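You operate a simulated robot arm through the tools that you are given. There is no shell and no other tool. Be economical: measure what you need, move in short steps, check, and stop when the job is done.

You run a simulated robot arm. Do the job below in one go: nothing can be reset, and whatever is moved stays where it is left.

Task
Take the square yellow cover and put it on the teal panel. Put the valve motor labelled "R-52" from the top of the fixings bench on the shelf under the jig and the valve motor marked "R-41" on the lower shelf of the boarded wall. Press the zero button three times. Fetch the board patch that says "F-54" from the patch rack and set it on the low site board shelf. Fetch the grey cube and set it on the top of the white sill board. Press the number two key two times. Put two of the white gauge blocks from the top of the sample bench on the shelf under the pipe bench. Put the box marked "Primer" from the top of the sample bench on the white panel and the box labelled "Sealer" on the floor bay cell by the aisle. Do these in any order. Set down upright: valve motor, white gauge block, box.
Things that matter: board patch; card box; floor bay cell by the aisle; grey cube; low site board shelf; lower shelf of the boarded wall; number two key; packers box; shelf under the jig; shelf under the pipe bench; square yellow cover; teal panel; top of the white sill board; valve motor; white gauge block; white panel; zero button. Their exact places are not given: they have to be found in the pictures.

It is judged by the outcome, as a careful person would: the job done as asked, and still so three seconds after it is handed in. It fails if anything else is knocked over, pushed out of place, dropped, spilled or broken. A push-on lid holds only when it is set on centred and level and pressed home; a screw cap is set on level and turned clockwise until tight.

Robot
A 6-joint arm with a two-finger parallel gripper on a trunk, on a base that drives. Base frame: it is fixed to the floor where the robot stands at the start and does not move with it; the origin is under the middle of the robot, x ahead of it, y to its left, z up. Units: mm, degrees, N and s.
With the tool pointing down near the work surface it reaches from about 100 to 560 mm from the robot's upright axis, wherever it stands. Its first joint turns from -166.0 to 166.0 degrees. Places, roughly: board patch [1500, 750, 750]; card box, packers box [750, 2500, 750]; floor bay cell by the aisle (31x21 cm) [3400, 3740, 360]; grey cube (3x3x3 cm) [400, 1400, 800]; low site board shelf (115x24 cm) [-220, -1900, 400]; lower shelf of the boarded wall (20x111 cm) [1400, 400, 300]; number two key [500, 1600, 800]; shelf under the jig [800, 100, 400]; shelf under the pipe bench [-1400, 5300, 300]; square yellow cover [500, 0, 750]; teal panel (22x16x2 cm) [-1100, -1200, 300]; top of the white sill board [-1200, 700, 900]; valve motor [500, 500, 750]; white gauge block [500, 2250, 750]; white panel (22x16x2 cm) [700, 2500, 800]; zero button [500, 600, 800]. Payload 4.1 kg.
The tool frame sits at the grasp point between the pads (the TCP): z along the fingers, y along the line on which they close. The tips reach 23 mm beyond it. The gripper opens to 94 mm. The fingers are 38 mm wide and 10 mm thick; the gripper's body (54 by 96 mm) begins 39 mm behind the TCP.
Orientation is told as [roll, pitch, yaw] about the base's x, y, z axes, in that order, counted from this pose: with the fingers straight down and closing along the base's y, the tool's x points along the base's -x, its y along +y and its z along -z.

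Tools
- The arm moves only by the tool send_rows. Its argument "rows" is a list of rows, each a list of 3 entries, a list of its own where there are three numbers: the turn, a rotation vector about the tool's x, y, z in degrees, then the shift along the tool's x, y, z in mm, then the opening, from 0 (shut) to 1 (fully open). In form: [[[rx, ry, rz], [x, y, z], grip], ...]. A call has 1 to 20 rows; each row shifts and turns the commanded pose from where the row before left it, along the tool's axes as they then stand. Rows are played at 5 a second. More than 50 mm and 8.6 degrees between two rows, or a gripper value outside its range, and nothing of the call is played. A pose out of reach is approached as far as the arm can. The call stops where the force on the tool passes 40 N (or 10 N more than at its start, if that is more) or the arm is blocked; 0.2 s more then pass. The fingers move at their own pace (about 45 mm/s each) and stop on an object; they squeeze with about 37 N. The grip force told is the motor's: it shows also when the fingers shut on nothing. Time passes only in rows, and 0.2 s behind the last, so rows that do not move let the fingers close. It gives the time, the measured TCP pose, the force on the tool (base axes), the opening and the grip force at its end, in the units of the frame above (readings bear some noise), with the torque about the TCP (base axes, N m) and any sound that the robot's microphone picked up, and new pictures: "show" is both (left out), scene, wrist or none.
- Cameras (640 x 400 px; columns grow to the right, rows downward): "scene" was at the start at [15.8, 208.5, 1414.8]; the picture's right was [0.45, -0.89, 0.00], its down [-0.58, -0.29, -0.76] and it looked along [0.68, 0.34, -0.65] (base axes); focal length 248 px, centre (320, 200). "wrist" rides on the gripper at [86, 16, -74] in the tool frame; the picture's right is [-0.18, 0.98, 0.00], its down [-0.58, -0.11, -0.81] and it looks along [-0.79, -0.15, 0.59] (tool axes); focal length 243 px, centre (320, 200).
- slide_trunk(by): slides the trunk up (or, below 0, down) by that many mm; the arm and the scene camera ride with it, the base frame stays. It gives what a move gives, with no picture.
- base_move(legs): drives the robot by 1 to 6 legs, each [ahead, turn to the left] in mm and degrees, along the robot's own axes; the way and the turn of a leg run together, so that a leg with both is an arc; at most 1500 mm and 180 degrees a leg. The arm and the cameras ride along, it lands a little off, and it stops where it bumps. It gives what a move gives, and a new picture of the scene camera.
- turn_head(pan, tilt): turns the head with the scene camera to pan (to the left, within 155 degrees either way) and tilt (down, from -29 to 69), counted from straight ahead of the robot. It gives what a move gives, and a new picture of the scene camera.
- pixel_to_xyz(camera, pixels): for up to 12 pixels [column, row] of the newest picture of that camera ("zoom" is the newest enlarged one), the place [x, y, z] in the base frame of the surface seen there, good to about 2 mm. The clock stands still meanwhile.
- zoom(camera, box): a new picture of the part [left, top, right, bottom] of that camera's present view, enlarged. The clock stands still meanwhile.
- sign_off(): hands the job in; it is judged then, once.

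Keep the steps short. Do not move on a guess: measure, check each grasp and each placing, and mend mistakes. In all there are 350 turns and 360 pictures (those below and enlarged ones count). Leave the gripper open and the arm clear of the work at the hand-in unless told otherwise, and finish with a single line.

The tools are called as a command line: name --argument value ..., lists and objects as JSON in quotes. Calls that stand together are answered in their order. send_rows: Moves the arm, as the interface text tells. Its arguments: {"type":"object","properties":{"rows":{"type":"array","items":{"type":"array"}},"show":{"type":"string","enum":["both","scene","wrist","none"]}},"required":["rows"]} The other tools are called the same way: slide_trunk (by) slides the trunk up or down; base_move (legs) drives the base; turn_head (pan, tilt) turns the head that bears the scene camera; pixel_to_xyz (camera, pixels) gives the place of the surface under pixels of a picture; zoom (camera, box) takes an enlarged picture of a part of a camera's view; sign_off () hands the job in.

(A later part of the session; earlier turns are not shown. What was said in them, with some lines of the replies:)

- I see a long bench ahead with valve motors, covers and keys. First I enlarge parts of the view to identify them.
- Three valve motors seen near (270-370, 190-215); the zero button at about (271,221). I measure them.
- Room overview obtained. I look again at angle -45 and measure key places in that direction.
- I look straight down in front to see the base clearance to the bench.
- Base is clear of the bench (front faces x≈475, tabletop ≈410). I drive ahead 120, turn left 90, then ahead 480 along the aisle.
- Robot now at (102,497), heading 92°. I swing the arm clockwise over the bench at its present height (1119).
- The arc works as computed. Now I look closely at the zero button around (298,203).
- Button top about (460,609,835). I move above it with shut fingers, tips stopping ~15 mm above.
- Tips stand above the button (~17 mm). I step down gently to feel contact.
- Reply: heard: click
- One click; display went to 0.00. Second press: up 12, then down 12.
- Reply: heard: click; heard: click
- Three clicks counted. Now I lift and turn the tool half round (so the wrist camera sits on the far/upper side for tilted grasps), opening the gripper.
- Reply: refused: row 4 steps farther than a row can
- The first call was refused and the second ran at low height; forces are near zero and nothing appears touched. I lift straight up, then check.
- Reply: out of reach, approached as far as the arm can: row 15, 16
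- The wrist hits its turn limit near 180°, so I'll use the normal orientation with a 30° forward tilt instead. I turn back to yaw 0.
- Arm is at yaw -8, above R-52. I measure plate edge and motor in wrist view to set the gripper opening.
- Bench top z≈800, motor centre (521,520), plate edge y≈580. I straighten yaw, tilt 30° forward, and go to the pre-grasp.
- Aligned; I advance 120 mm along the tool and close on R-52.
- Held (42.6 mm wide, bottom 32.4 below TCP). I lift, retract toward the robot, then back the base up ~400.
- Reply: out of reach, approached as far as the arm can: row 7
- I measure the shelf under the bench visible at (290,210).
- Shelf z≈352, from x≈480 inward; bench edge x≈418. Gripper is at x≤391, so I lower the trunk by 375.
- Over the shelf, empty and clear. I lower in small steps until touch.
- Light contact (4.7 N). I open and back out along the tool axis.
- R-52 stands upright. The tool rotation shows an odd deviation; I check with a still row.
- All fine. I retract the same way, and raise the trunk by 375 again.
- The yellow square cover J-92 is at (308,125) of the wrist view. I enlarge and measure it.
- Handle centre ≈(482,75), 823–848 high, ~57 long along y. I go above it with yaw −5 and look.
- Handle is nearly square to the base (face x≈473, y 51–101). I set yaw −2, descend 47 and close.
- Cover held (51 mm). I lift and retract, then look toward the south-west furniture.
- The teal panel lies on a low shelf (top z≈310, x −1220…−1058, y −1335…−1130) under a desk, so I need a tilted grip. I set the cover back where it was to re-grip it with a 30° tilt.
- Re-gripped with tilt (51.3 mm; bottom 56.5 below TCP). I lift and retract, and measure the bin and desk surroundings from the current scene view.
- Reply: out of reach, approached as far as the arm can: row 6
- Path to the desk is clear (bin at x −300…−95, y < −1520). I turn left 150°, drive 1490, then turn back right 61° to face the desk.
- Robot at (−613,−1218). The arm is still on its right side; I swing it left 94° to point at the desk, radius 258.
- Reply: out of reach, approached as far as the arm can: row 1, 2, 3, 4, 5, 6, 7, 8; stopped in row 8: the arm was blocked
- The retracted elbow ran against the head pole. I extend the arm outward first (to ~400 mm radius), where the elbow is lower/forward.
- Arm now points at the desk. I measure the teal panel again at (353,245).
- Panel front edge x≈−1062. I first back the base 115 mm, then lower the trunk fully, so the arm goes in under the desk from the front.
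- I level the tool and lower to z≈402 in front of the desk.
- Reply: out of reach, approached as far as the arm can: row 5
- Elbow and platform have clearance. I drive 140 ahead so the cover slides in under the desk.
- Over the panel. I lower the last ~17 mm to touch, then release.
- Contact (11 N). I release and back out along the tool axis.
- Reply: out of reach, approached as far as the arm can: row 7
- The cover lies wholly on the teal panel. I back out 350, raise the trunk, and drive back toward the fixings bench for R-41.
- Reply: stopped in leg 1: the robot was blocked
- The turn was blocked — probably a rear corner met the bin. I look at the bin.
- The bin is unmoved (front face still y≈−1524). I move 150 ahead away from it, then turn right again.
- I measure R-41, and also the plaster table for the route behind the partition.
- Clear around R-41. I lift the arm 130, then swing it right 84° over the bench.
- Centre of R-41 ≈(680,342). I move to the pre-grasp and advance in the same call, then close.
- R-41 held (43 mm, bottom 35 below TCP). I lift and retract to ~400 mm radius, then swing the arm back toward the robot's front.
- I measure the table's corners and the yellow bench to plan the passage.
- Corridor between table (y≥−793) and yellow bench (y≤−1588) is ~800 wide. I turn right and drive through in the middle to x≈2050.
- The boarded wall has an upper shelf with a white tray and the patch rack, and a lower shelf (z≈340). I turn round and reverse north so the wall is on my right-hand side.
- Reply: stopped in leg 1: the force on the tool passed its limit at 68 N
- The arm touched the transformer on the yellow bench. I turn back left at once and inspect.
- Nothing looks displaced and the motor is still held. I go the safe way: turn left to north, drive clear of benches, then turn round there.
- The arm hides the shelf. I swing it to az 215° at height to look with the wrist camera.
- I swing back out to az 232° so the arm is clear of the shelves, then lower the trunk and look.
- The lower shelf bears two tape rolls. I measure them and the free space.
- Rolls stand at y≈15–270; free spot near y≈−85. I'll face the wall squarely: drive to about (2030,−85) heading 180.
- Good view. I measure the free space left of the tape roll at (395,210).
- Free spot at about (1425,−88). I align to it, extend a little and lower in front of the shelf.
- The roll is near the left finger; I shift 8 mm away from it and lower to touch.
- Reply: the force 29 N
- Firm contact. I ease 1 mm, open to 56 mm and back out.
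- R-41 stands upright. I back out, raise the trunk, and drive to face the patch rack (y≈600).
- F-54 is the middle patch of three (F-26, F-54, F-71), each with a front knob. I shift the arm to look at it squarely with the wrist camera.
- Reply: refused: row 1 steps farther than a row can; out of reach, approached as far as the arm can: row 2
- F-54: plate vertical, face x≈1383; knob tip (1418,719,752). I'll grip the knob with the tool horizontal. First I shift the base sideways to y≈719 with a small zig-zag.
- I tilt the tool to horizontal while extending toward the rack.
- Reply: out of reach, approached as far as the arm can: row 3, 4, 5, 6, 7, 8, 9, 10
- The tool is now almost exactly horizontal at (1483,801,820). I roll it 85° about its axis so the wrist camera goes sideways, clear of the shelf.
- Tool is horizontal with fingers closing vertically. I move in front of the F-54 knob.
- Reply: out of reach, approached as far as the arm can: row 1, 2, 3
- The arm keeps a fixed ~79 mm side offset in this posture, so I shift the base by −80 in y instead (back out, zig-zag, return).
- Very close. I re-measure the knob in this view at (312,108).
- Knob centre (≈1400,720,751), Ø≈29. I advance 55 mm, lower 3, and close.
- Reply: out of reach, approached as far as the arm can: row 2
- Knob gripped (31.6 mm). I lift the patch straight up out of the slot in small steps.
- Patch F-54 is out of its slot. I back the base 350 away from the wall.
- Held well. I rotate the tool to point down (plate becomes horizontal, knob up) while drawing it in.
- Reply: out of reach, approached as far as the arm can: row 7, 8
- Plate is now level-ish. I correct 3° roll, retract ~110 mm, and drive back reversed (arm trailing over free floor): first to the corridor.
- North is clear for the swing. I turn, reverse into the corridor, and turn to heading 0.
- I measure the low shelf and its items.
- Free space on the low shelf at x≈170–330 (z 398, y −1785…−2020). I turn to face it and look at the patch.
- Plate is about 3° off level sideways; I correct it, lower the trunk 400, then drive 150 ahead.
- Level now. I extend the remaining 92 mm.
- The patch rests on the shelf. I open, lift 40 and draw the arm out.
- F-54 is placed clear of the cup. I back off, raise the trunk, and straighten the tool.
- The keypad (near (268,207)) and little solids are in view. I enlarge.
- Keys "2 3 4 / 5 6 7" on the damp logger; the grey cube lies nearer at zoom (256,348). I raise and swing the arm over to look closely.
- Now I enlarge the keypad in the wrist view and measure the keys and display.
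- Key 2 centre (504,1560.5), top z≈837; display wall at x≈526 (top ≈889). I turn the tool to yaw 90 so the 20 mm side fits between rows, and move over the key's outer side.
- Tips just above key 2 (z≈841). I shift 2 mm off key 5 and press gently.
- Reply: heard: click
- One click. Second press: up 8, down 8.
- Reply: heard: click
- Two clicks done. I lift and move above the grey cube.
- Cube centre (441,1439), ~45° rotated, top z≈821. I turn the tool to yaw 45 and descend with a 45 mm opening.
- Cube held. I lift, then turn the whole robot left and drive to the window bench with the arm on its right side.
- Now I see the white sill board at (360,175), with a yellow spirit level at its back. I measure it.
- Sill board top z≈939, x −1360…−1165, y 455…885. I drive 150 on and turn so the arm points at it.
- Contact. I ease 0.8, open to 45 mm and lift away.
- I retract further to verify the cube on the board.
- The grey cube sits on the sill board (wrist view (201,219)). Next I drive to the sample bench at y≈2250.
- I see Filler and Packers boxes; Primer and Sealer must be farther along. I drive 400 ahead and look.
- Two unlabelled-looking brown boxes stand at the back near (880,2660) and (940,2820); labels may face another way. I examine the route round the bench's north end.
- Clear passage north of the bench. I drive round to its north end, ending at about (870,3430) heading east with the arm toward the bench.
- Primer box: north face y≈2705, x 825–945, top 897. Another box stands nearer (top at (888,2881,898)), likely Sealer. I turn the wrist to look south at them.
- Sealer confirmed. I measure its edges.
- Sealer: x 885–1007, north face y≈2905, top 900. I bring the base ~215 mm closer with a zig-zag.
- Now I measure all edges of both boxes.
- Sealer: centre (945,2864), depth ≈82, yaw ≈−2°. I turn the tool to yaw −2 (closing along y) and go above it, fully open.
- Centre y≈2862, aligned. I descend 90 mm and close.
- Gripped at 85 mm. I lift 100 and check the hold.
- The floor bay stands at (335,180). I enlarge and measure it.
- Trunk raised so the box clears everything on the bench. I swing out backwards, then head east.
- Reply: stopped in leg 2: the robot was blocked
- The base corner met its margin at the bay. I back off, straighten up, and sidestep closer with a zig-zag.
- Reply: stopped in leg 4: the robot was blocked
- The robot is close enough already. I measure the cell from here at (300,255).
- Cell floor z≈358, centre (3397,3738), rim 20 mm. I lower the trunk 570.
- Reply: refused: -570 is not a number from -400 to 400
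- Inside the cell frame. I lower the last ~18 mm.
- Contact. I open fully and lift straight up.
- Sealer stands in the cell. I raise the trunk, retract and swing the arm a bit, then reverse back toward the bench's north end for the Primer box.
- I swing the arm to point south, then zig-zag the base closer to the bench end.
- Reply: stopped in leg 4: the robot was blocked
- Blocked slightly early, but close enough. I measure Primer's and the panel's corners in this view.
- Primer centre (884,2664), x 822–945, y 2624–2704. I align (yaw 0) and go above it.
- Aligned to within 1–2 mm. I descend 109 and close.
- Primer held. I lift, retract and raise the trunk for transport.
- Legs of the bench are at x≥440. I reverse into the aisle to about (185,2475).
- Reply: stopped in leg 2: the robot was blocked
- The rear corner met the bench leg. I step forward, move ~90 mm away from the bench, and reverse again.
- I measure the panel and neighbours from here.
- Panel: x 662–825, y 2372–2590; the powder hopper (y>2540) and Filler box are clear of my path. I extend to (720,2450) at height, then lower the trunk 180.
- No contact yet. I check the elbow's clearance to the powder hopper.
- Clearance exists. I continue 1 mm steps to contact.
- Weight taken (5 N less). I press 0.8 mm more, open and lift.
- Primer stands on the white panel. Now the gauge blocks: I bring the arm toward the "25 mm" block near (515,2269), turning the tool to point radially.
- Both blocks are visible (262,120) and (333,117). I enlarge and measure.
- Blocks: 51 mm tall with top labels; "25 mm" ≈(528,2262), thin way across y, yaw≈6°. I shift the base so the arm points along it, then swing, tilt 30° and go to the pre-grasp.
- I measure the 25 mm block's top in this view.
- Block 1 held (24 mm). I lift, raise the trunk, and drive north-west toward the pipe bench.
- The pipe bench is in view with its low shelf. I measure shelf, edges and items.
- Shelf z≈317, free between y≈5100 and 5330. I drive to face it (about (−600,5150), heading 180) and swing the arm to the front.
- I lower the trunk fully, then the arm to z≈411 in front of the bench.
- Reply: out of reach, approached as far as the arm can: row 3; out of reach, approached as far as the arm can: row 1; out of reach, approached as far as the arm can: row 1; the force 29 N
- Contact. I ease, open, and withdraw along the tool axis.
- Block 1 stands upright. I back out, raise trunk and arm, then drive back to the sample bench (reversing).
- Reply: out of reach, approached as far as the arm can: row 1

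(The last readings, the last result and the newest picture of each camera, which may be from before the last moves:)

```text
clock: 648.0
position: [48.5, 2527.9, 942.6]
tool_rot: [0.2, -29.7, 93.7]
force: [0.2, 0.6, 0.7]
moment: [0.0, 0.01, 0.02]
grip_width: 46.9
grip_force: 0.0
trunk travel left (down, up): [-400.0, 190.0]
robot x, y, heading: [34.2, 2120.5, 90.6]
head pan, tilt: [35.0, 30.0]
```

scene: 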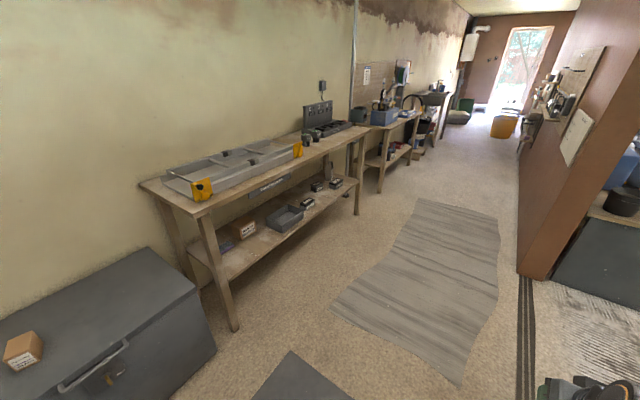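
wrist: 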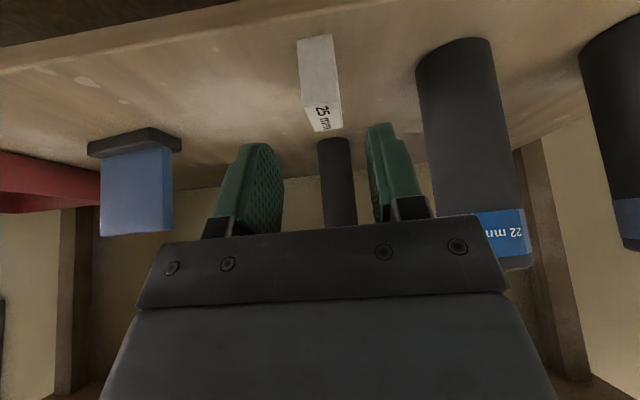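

I swing the arm right 79° toward the 15 mm block and look.

send_rows --rows '[[[3.02, 0, 5.28], [5.7, -42.7, -3.2], 0.5], [[3.02, 0, 5.28], [5.7, -42.7, -3.2], 0.5], [[3.02, 0, 5.28], [5.7, -42.7, -3.2], 0.5], [[3.02, 0, 5.28], [5.7, -42.7, -3.2], 0.5], [[3.02, 0, 5.28], [5.7, -42.7, -3.2], 0.5], [[3.02, 0, 5.28], [5.7, -42.7, -3.2], 0.5], [[3.02, 0, 5.28], [5.7, -42.7, -3.2], 0.5], [[3.02, 0, 5.28], [5.7, -42.7, -3.2], 0.5], [[3.02, 0, 5.28], [5.7, -42.7, -3.2], 0.5], [[3.02, 0, 5.28], [5.7, -42.7, -3.2], 0.5], [[3.02, 0, 5.28], [5.7, -42.7, -3.2], 0.5], [[3.02, 0, 5.28], [5.7, -42.7, -3.2], 0.5], [[3.02, 0, 5.28], [5.7, -42.7, -3.2], 0.5], [[0, 0, 0], [18, 0, -38], 0.5], [[0, 0, 0], [0, 0, 0], 0.5]]' --show "wrist"

```text
clock: 651.2
position: [404.1, 2174.4, 965.8]
tool_rot: [-0.1, -29.6, 14.6]
force: [-0.5, -0.4, 0.2]
moment: [0.02, -0.05, -0.02]
grip_width: 47.0
grip_force: 0.0
trunk travel left (down, up): [-400.0, 190.0]
robot x, y, heading: [34.4, 2117.7, 90.8]
head pan, tilt: [35.0, 30.0]
```

wrist: 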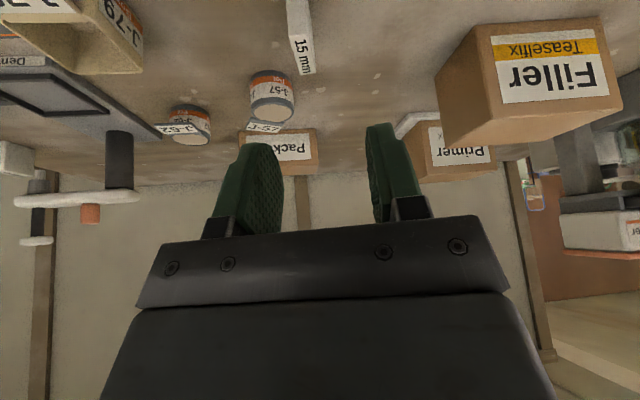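

pixel_to_xyz --camera "wrist" --pixels '[[293, 40], [311, 38], [301, 72], [316, 70], [302, 40], [306, 60], [290, 10], [308, 10]]'

```text
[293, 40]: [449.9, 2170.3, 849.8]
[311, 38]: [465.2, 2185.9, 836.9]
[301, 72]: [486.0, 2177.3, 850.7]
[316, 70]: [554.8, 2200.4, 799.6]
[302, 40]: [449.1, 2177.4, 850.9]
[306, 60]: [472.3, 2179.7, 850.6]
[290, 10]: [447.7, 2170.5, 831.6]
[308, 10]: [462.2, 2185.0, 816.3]
```

Block 15: centre (468,2181), yaw ≈12°. I align and grip it.

send_rows --rows '[[[1, 0, 1.74], [5, -7.5, 20], 0.5], [[0, 0, 0], [5.4, 0, 30], 0.5], [[0, 0, 0], [0, 0, 40], 0.5], [[0, 0, 0], [0, 0, 40], 0.5], [[0, 0, 0], [0, 0, 16], 0.5], [[0, 0, 0], [0, 0, 0], 0.5], [[0, 0, 0], [0, 0, 0], 0], [[0, 0, 0], [0, 0, 0], 0], [[0, 0, 0], [0, 0, 0], 0], [[0, 0, 0], [0, 0, 0], 0]]' --show "wrist"

```text
clock: 653.4
position: [467.3, 2181.1, 832.1]
tool_rot: [-0.1, -29.6, 12.6]
force: [-0.1, 0.4, 0.5]
moment: [0.01, -0.01, -0.01]
grip_width: 14.0
grip_force: 36.6
trunk travel left (down, up): [-400.0, 190.0]
robot x, y, heading: [34.1, 2119.0, 90.3]
head pan, tilt: [35.0, 30.0]
```

wrist: 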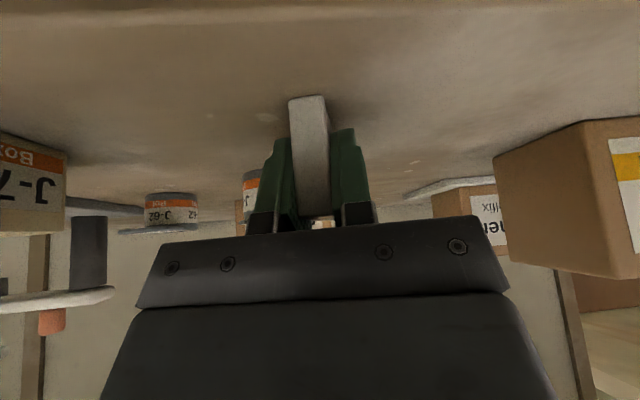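

Block 2 held (14 mm). I lift, swing the arm to the front, and drive back to the pipe bench.

send_rows --rows '[[[0, 0, 0], [-20, 0, -34.7], 0], [[0, 0, 0], [-20, 0, -34.7], 0], [[0, 0, 0], [-20, 0, -34.7], 0], [[0, 0, 0], [26, 0, -15], 0], [[-3.02, 0, -5.28], [-0.9, 43.2, 0.5], 0], [[-3.02, 0, -5.28], [-0.9, 43.2, 0.5], 0], [[-3.02, 0, -5.28], [-0.9, 43.2, 0.5], 0], [[-3.02, 0, -5.28], [-0.9, 43.2, 0.5], 0], [[-3.02, 0, -5.28], [-0.9, 43.2, 0.5], 0], [[-3.02, 0, -5.28], [-0.9, 43.2, 0.5], 0], [[-3.02, 0, -5.28], [-0.9, 43.2, 0.5], 0], [[-3.02, 0, -5.28], [-0.9, 43.2, 0.5], 0], [[-3.02, 0, -5.28], [-0.9, 43.2, 0.5], 0], [[-3.02, 0, -5.28], [-0.9, 43.2, 0.5], 0], [[-3.02, 0, -5.28], [-0.9, 43.2, 0.5], 0], [[-3.02, 0, -5.28], [-0.9, 43.2, 0.5], 0], [[-3.02, 0, -5.28], [-0.9, 43.2, 0.5], 0], [[0, 0, 0], [0, 0, 0], 0]]' --show "none"

base_move --legs '[[0, 11.1], [1100, 0], [1100, 0], [1010, 0], [0, 78.5]]'

```text
clock: 657.2
position: [53.8, 2522.8, 953.1]
tool_rot: [0.2, -29.5, 91.6]
force: [0.0, 0.4, -0.8]
moment: [-0.01, 0.0, 0.05]
grip_width: 14.0
grip_force: 37.2
trunk travel left (down, up): [-400.0, 190.0]
robot x, y, heading: [34.3, 2122.6, 90.5]
head pan, tilt: [35.0, 30.0]
```

```text
clock: 677.0
position: [-1073.0, 5282.3, 953.4]
tool_rot: [0.2, -29.7, -179.3]
force: [0.0, 0.4, 0.7]
moment: [-0.01, 0.05, 0.03]
grip_width: 14.3
grip_force: 36.8
trunk travel left (down, up): [-400.0, 190.0]
robot x, y, heading: [-670.9, 5258.2, 179.9]
head pan, tilt: [35.0, 30.0]
```

scene: 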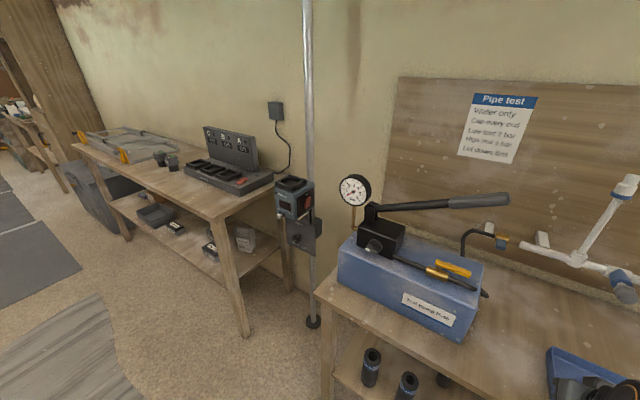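

I back 90 to clear the bench front, lower the trunk, shift to y≈5255, and lower the arm.

base_move --legs '[[-90, 0]]'

slide_trunk --by -400

send_rows --rows '[[[0, 0, 0], [0, 27, 0], 0], [[0, 0, 0], [23.2, 0, 40.7], 0], [[0, 0, 0], [23.2, 0, 40.7], 0], [[0, 0, 0], [0, 0, 0], 0]]' --show "wrist"

```text
clock: 678.1
position: [-984.7, 5283.0, 953.4]
tool_rot: [0.3, -29.6, -179.3]
force: [-0.6, -0.4, -0.4]
moment: [0.04, 0.01, 0.03]
grip_width: 14.0
grip_force: 36.9
trunk travel left (down, up): [-400.0, 190.0]
robot x, y, heading: [-580.1, 5254.6, 180.0]
head pan, tilt: [35.0, 30.0]
```

scene: 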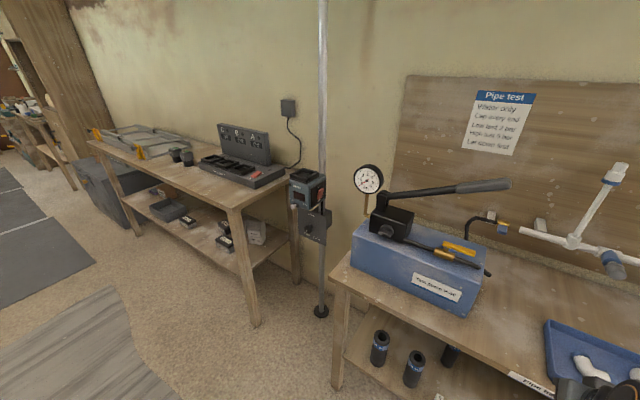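

```text
clock: 682.0
position: [-983.9, 5282.4, 553.2]
tool_rot: [0.2, -29.6, -179.3]
force: [0.3, 0.0, 0.1]
moment: [-0.02, 0.02, 0.0]
grip_width: 14.1
grip_force: 36.9
trunk travel left (down, up): [0.0, 590.0]
robot x, y, heading: [-581.4, 5256.3, 180.0]
head pan, tilt: [35.0, 30.0]
```

```text
clock: 683.0
position: [-983.8, 5257.3, 458.4]
tool_rot: [0.1, -29.7, -179.3]
force: [-0.8, -0.4, -0.3]
moment: [0.0, 0.03, 0.0]
grip_width: 14.1
grip_force: 37.1
trunk travel left (down, up): [0.0, 590.0]
robot x, y, heading: [-577.5, 5255.0, 180.0]
head pan, tilt: [35.0, 30.0]
```

wrist: 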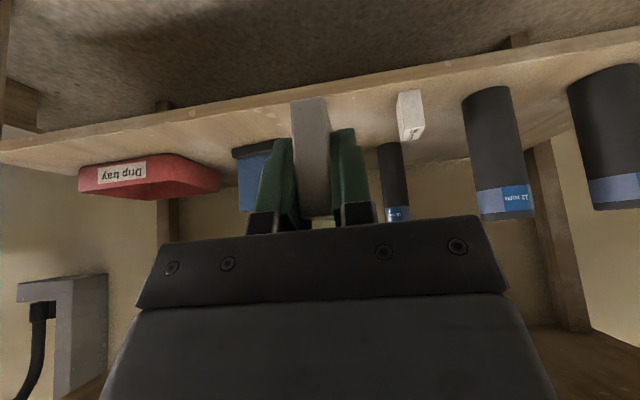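

base_move --legs '[[145, 0]]'

send_rows --rows '[[[0, 0, 0], [-2.8, 0, 34.2], 0], [[0, 0, 0], [-2.8, 0, 34.2], 0], [[0, 0, 0], [-2.8, 0, 34.2], 0], [[0, 0, 0], [0, 0, 0], 0]]' --show "wrist"

```text
clock: 684.3
position: [-1125.8, 5256.4, 458.9]
tool_rot: [0.2, -29.6, -179.3]
force: [0.3, -0.4, 0.0]
moment: [-0.01, 0.05, 0.0]
grip_width: 13.9
grip_force: 37.6
trunk travel left (down, up): [0.0, 590.0]
robot x, y, heading: [-722.0, 5263.0, 179.6]
head pan, tilt: [35.0, 30.0]
```

scene: 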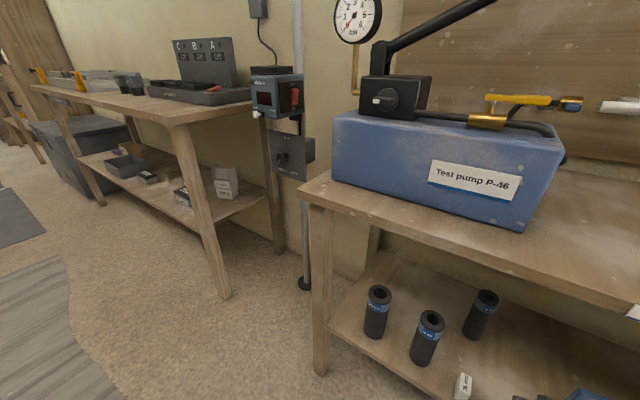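

```text
clock: 685.3
position: [-1179.1, 5256.9, 385.9]
tool_rot: [0.2, -29.7, -179.2]
force: [0.4, 0.1, -0.2]
moment: [-0.05, 0.03, -0.02]
grip_width: 14.1
grip_force: 36.9
out of reach, approached as far as the arm can: row 1
trunk travel left (down, up): [0.0, 590.0]
robot x, y, heading: [-726.2, 5255.8, 180.0]
head pan, tilt: [35.0, 30.0]
```

wrist: 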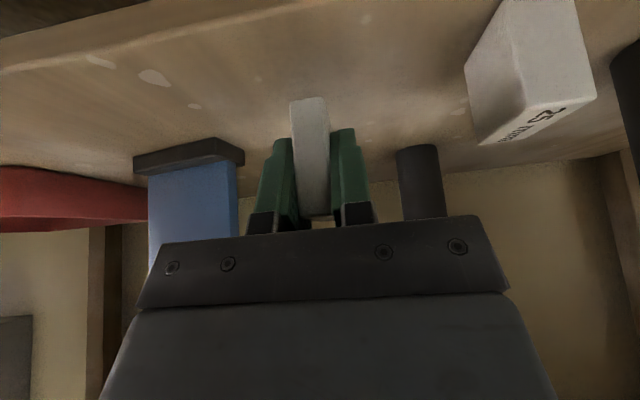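

I lower the last 35 mm gently.

send_rows --rows '[[[0, 0, 0], [8.9, 0, 15.6], 0], [[0, 0, 0], [5.9, 0, 10.4], 0], [[0, 0, 0], [1.2, 0, 2.2], 0], [[0, 0, 0], [0.75, 0, 1.3], 0], [[0, 0, 0], [0, 0, 0], 0]]' --show "none"

```text
clock: 686.5
position: [-1176.2, 5258.8, 353.2]
tool_rot: [0.2, -29.6, -179.2]
force: [-0.3, -0.5, 0.4]
moment: [0.01, -0.02, 0.01]
grip_width: 14.3
grip_force: 37.2
trunk travel left (down, up): [0.0, 590.0]
robot x, y, heading: [-722.5, 5257.4, 179.7]
head pan, tilt: [35.0, 30.0]
```

send_rows --rows '[[[0, 0, 0], [0.75, 0, 1.3], 0], [[0, 0, 0], [0.75, 0, 1.3], 0], [[0, 0, 0], [0, 0, 0], 0]]' --show "none"

```text
clock: 687.3
position: [-1176.6, 5258.8, 352.5]
tool_rot: [0.1, -30.0, -179.2]
force: [4.0, 0.6, 26.3]
moment: [0.03, -0.3, -0.01]
grip_width: 13.9
grip_force: 36.9
trunk travel left (down, up): [0.0, 590.0]
robot x, y, heading: [-724.3, 5256.2, 180.1]
head pan, tilt: [35.0, 30.0]
```

Contact. I ease 1 mm, open, and withdraw.

send_rows --rows '[[[0, 0, 0], [-0.6, 0, -1], 0], [[0, 0, 0], [0, 0, 0], 0.4], [[0, 0, 0], [0, 0, 0], 0.4], [[0, 0, 0], [0, 0, -30], 0.4], [[0, 0, 0], [0, 0, -40], 0.4], [[0, 0, 0], [10, 0, -25], 0.6], [[0, 0, 0], [0, 0, 0], 0.6]]' --show "wrist"

```text
clock: 688.9
position: [-1127.2, 5259.3, 430.9]
tool_rot: [0.2, -29.6, -179.2]
force: [-0.3, 0.2, -0.6]
moment: [-0.01, 0.02, 0.02]
grip_width: 56.3
grip_force: 0.0
out of reach, approached as far as the arm can: row 6
trunk travel left (down, up): [0.0, 590.0]
robot x, y, heading: [-722.1, 5260.7, 180.0]
head pan, tilt: [35.0, 30.0]
```

wrist: 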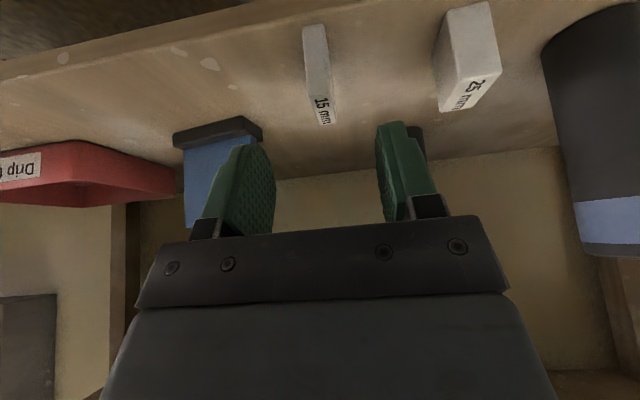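

Both gauge blocks stand upright on the shelf. I back clear with the gripper open.

base_move --legs '[[-300, 0]]'

send_rows --rows '[[[0, 0, 0], [0, 0, 0], 1], [[0, 0, 0], [0, 0, 0], 1], [[0, 0, 0], [0, 0, 0], 1]]' --show "none"

```text
clock: 691.0
position: [-826.8, 5259.2, 429.9]
tool_rot: [0.2, -29.5, -179.3]
force: [0.1, -0.6, 0.3]
moment: [0.0, -0.01, 0.04]
grip_width: 56.5
grip_force: 0.1
trunk travel left (down, up): [0.0, 590.0]
robot x, y, heading: [-422.5, 5254.5, 179.9]
head pan, tilt: [35.0, 30.0]
```

scene: 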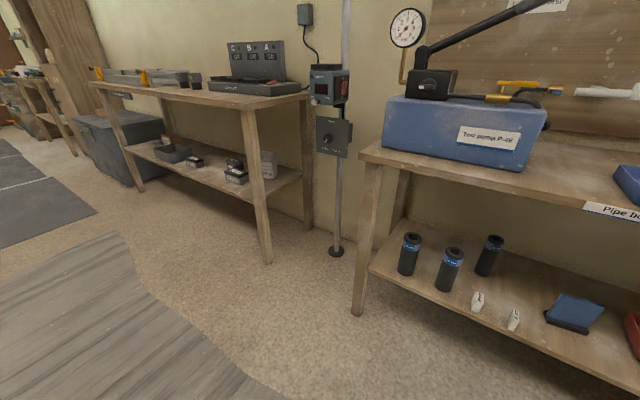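

```text
clock: 691.8
position: [-826.3, 5259.1, 430.5]
tool_rot: [0.3, -29.6, -179.2]
force: [0.1, -0.1, 0.6]
moment: [0.01, -0.02, 0.0]
grip_width: 94.2
grip_force: 0.1
trunk travel left (down, up): [0.0, 590.0]
robot x, y, heading: [-419.4, 5254.2, 179.7]
head pan, tilt: [35.0, 30.0]
```

Everything is placed, both button tasks are done, and the arm is clear with the gripper open. I hand in.

sign_off

```text
The job is handed in.
```

I did every item in the list and handed the job in; the one mishap was that the arm bumped the 110 V transformer on the yellow bench (the tool force peaked at 68 N), and in later pictures it looked upright and in place, though I did not measure it.
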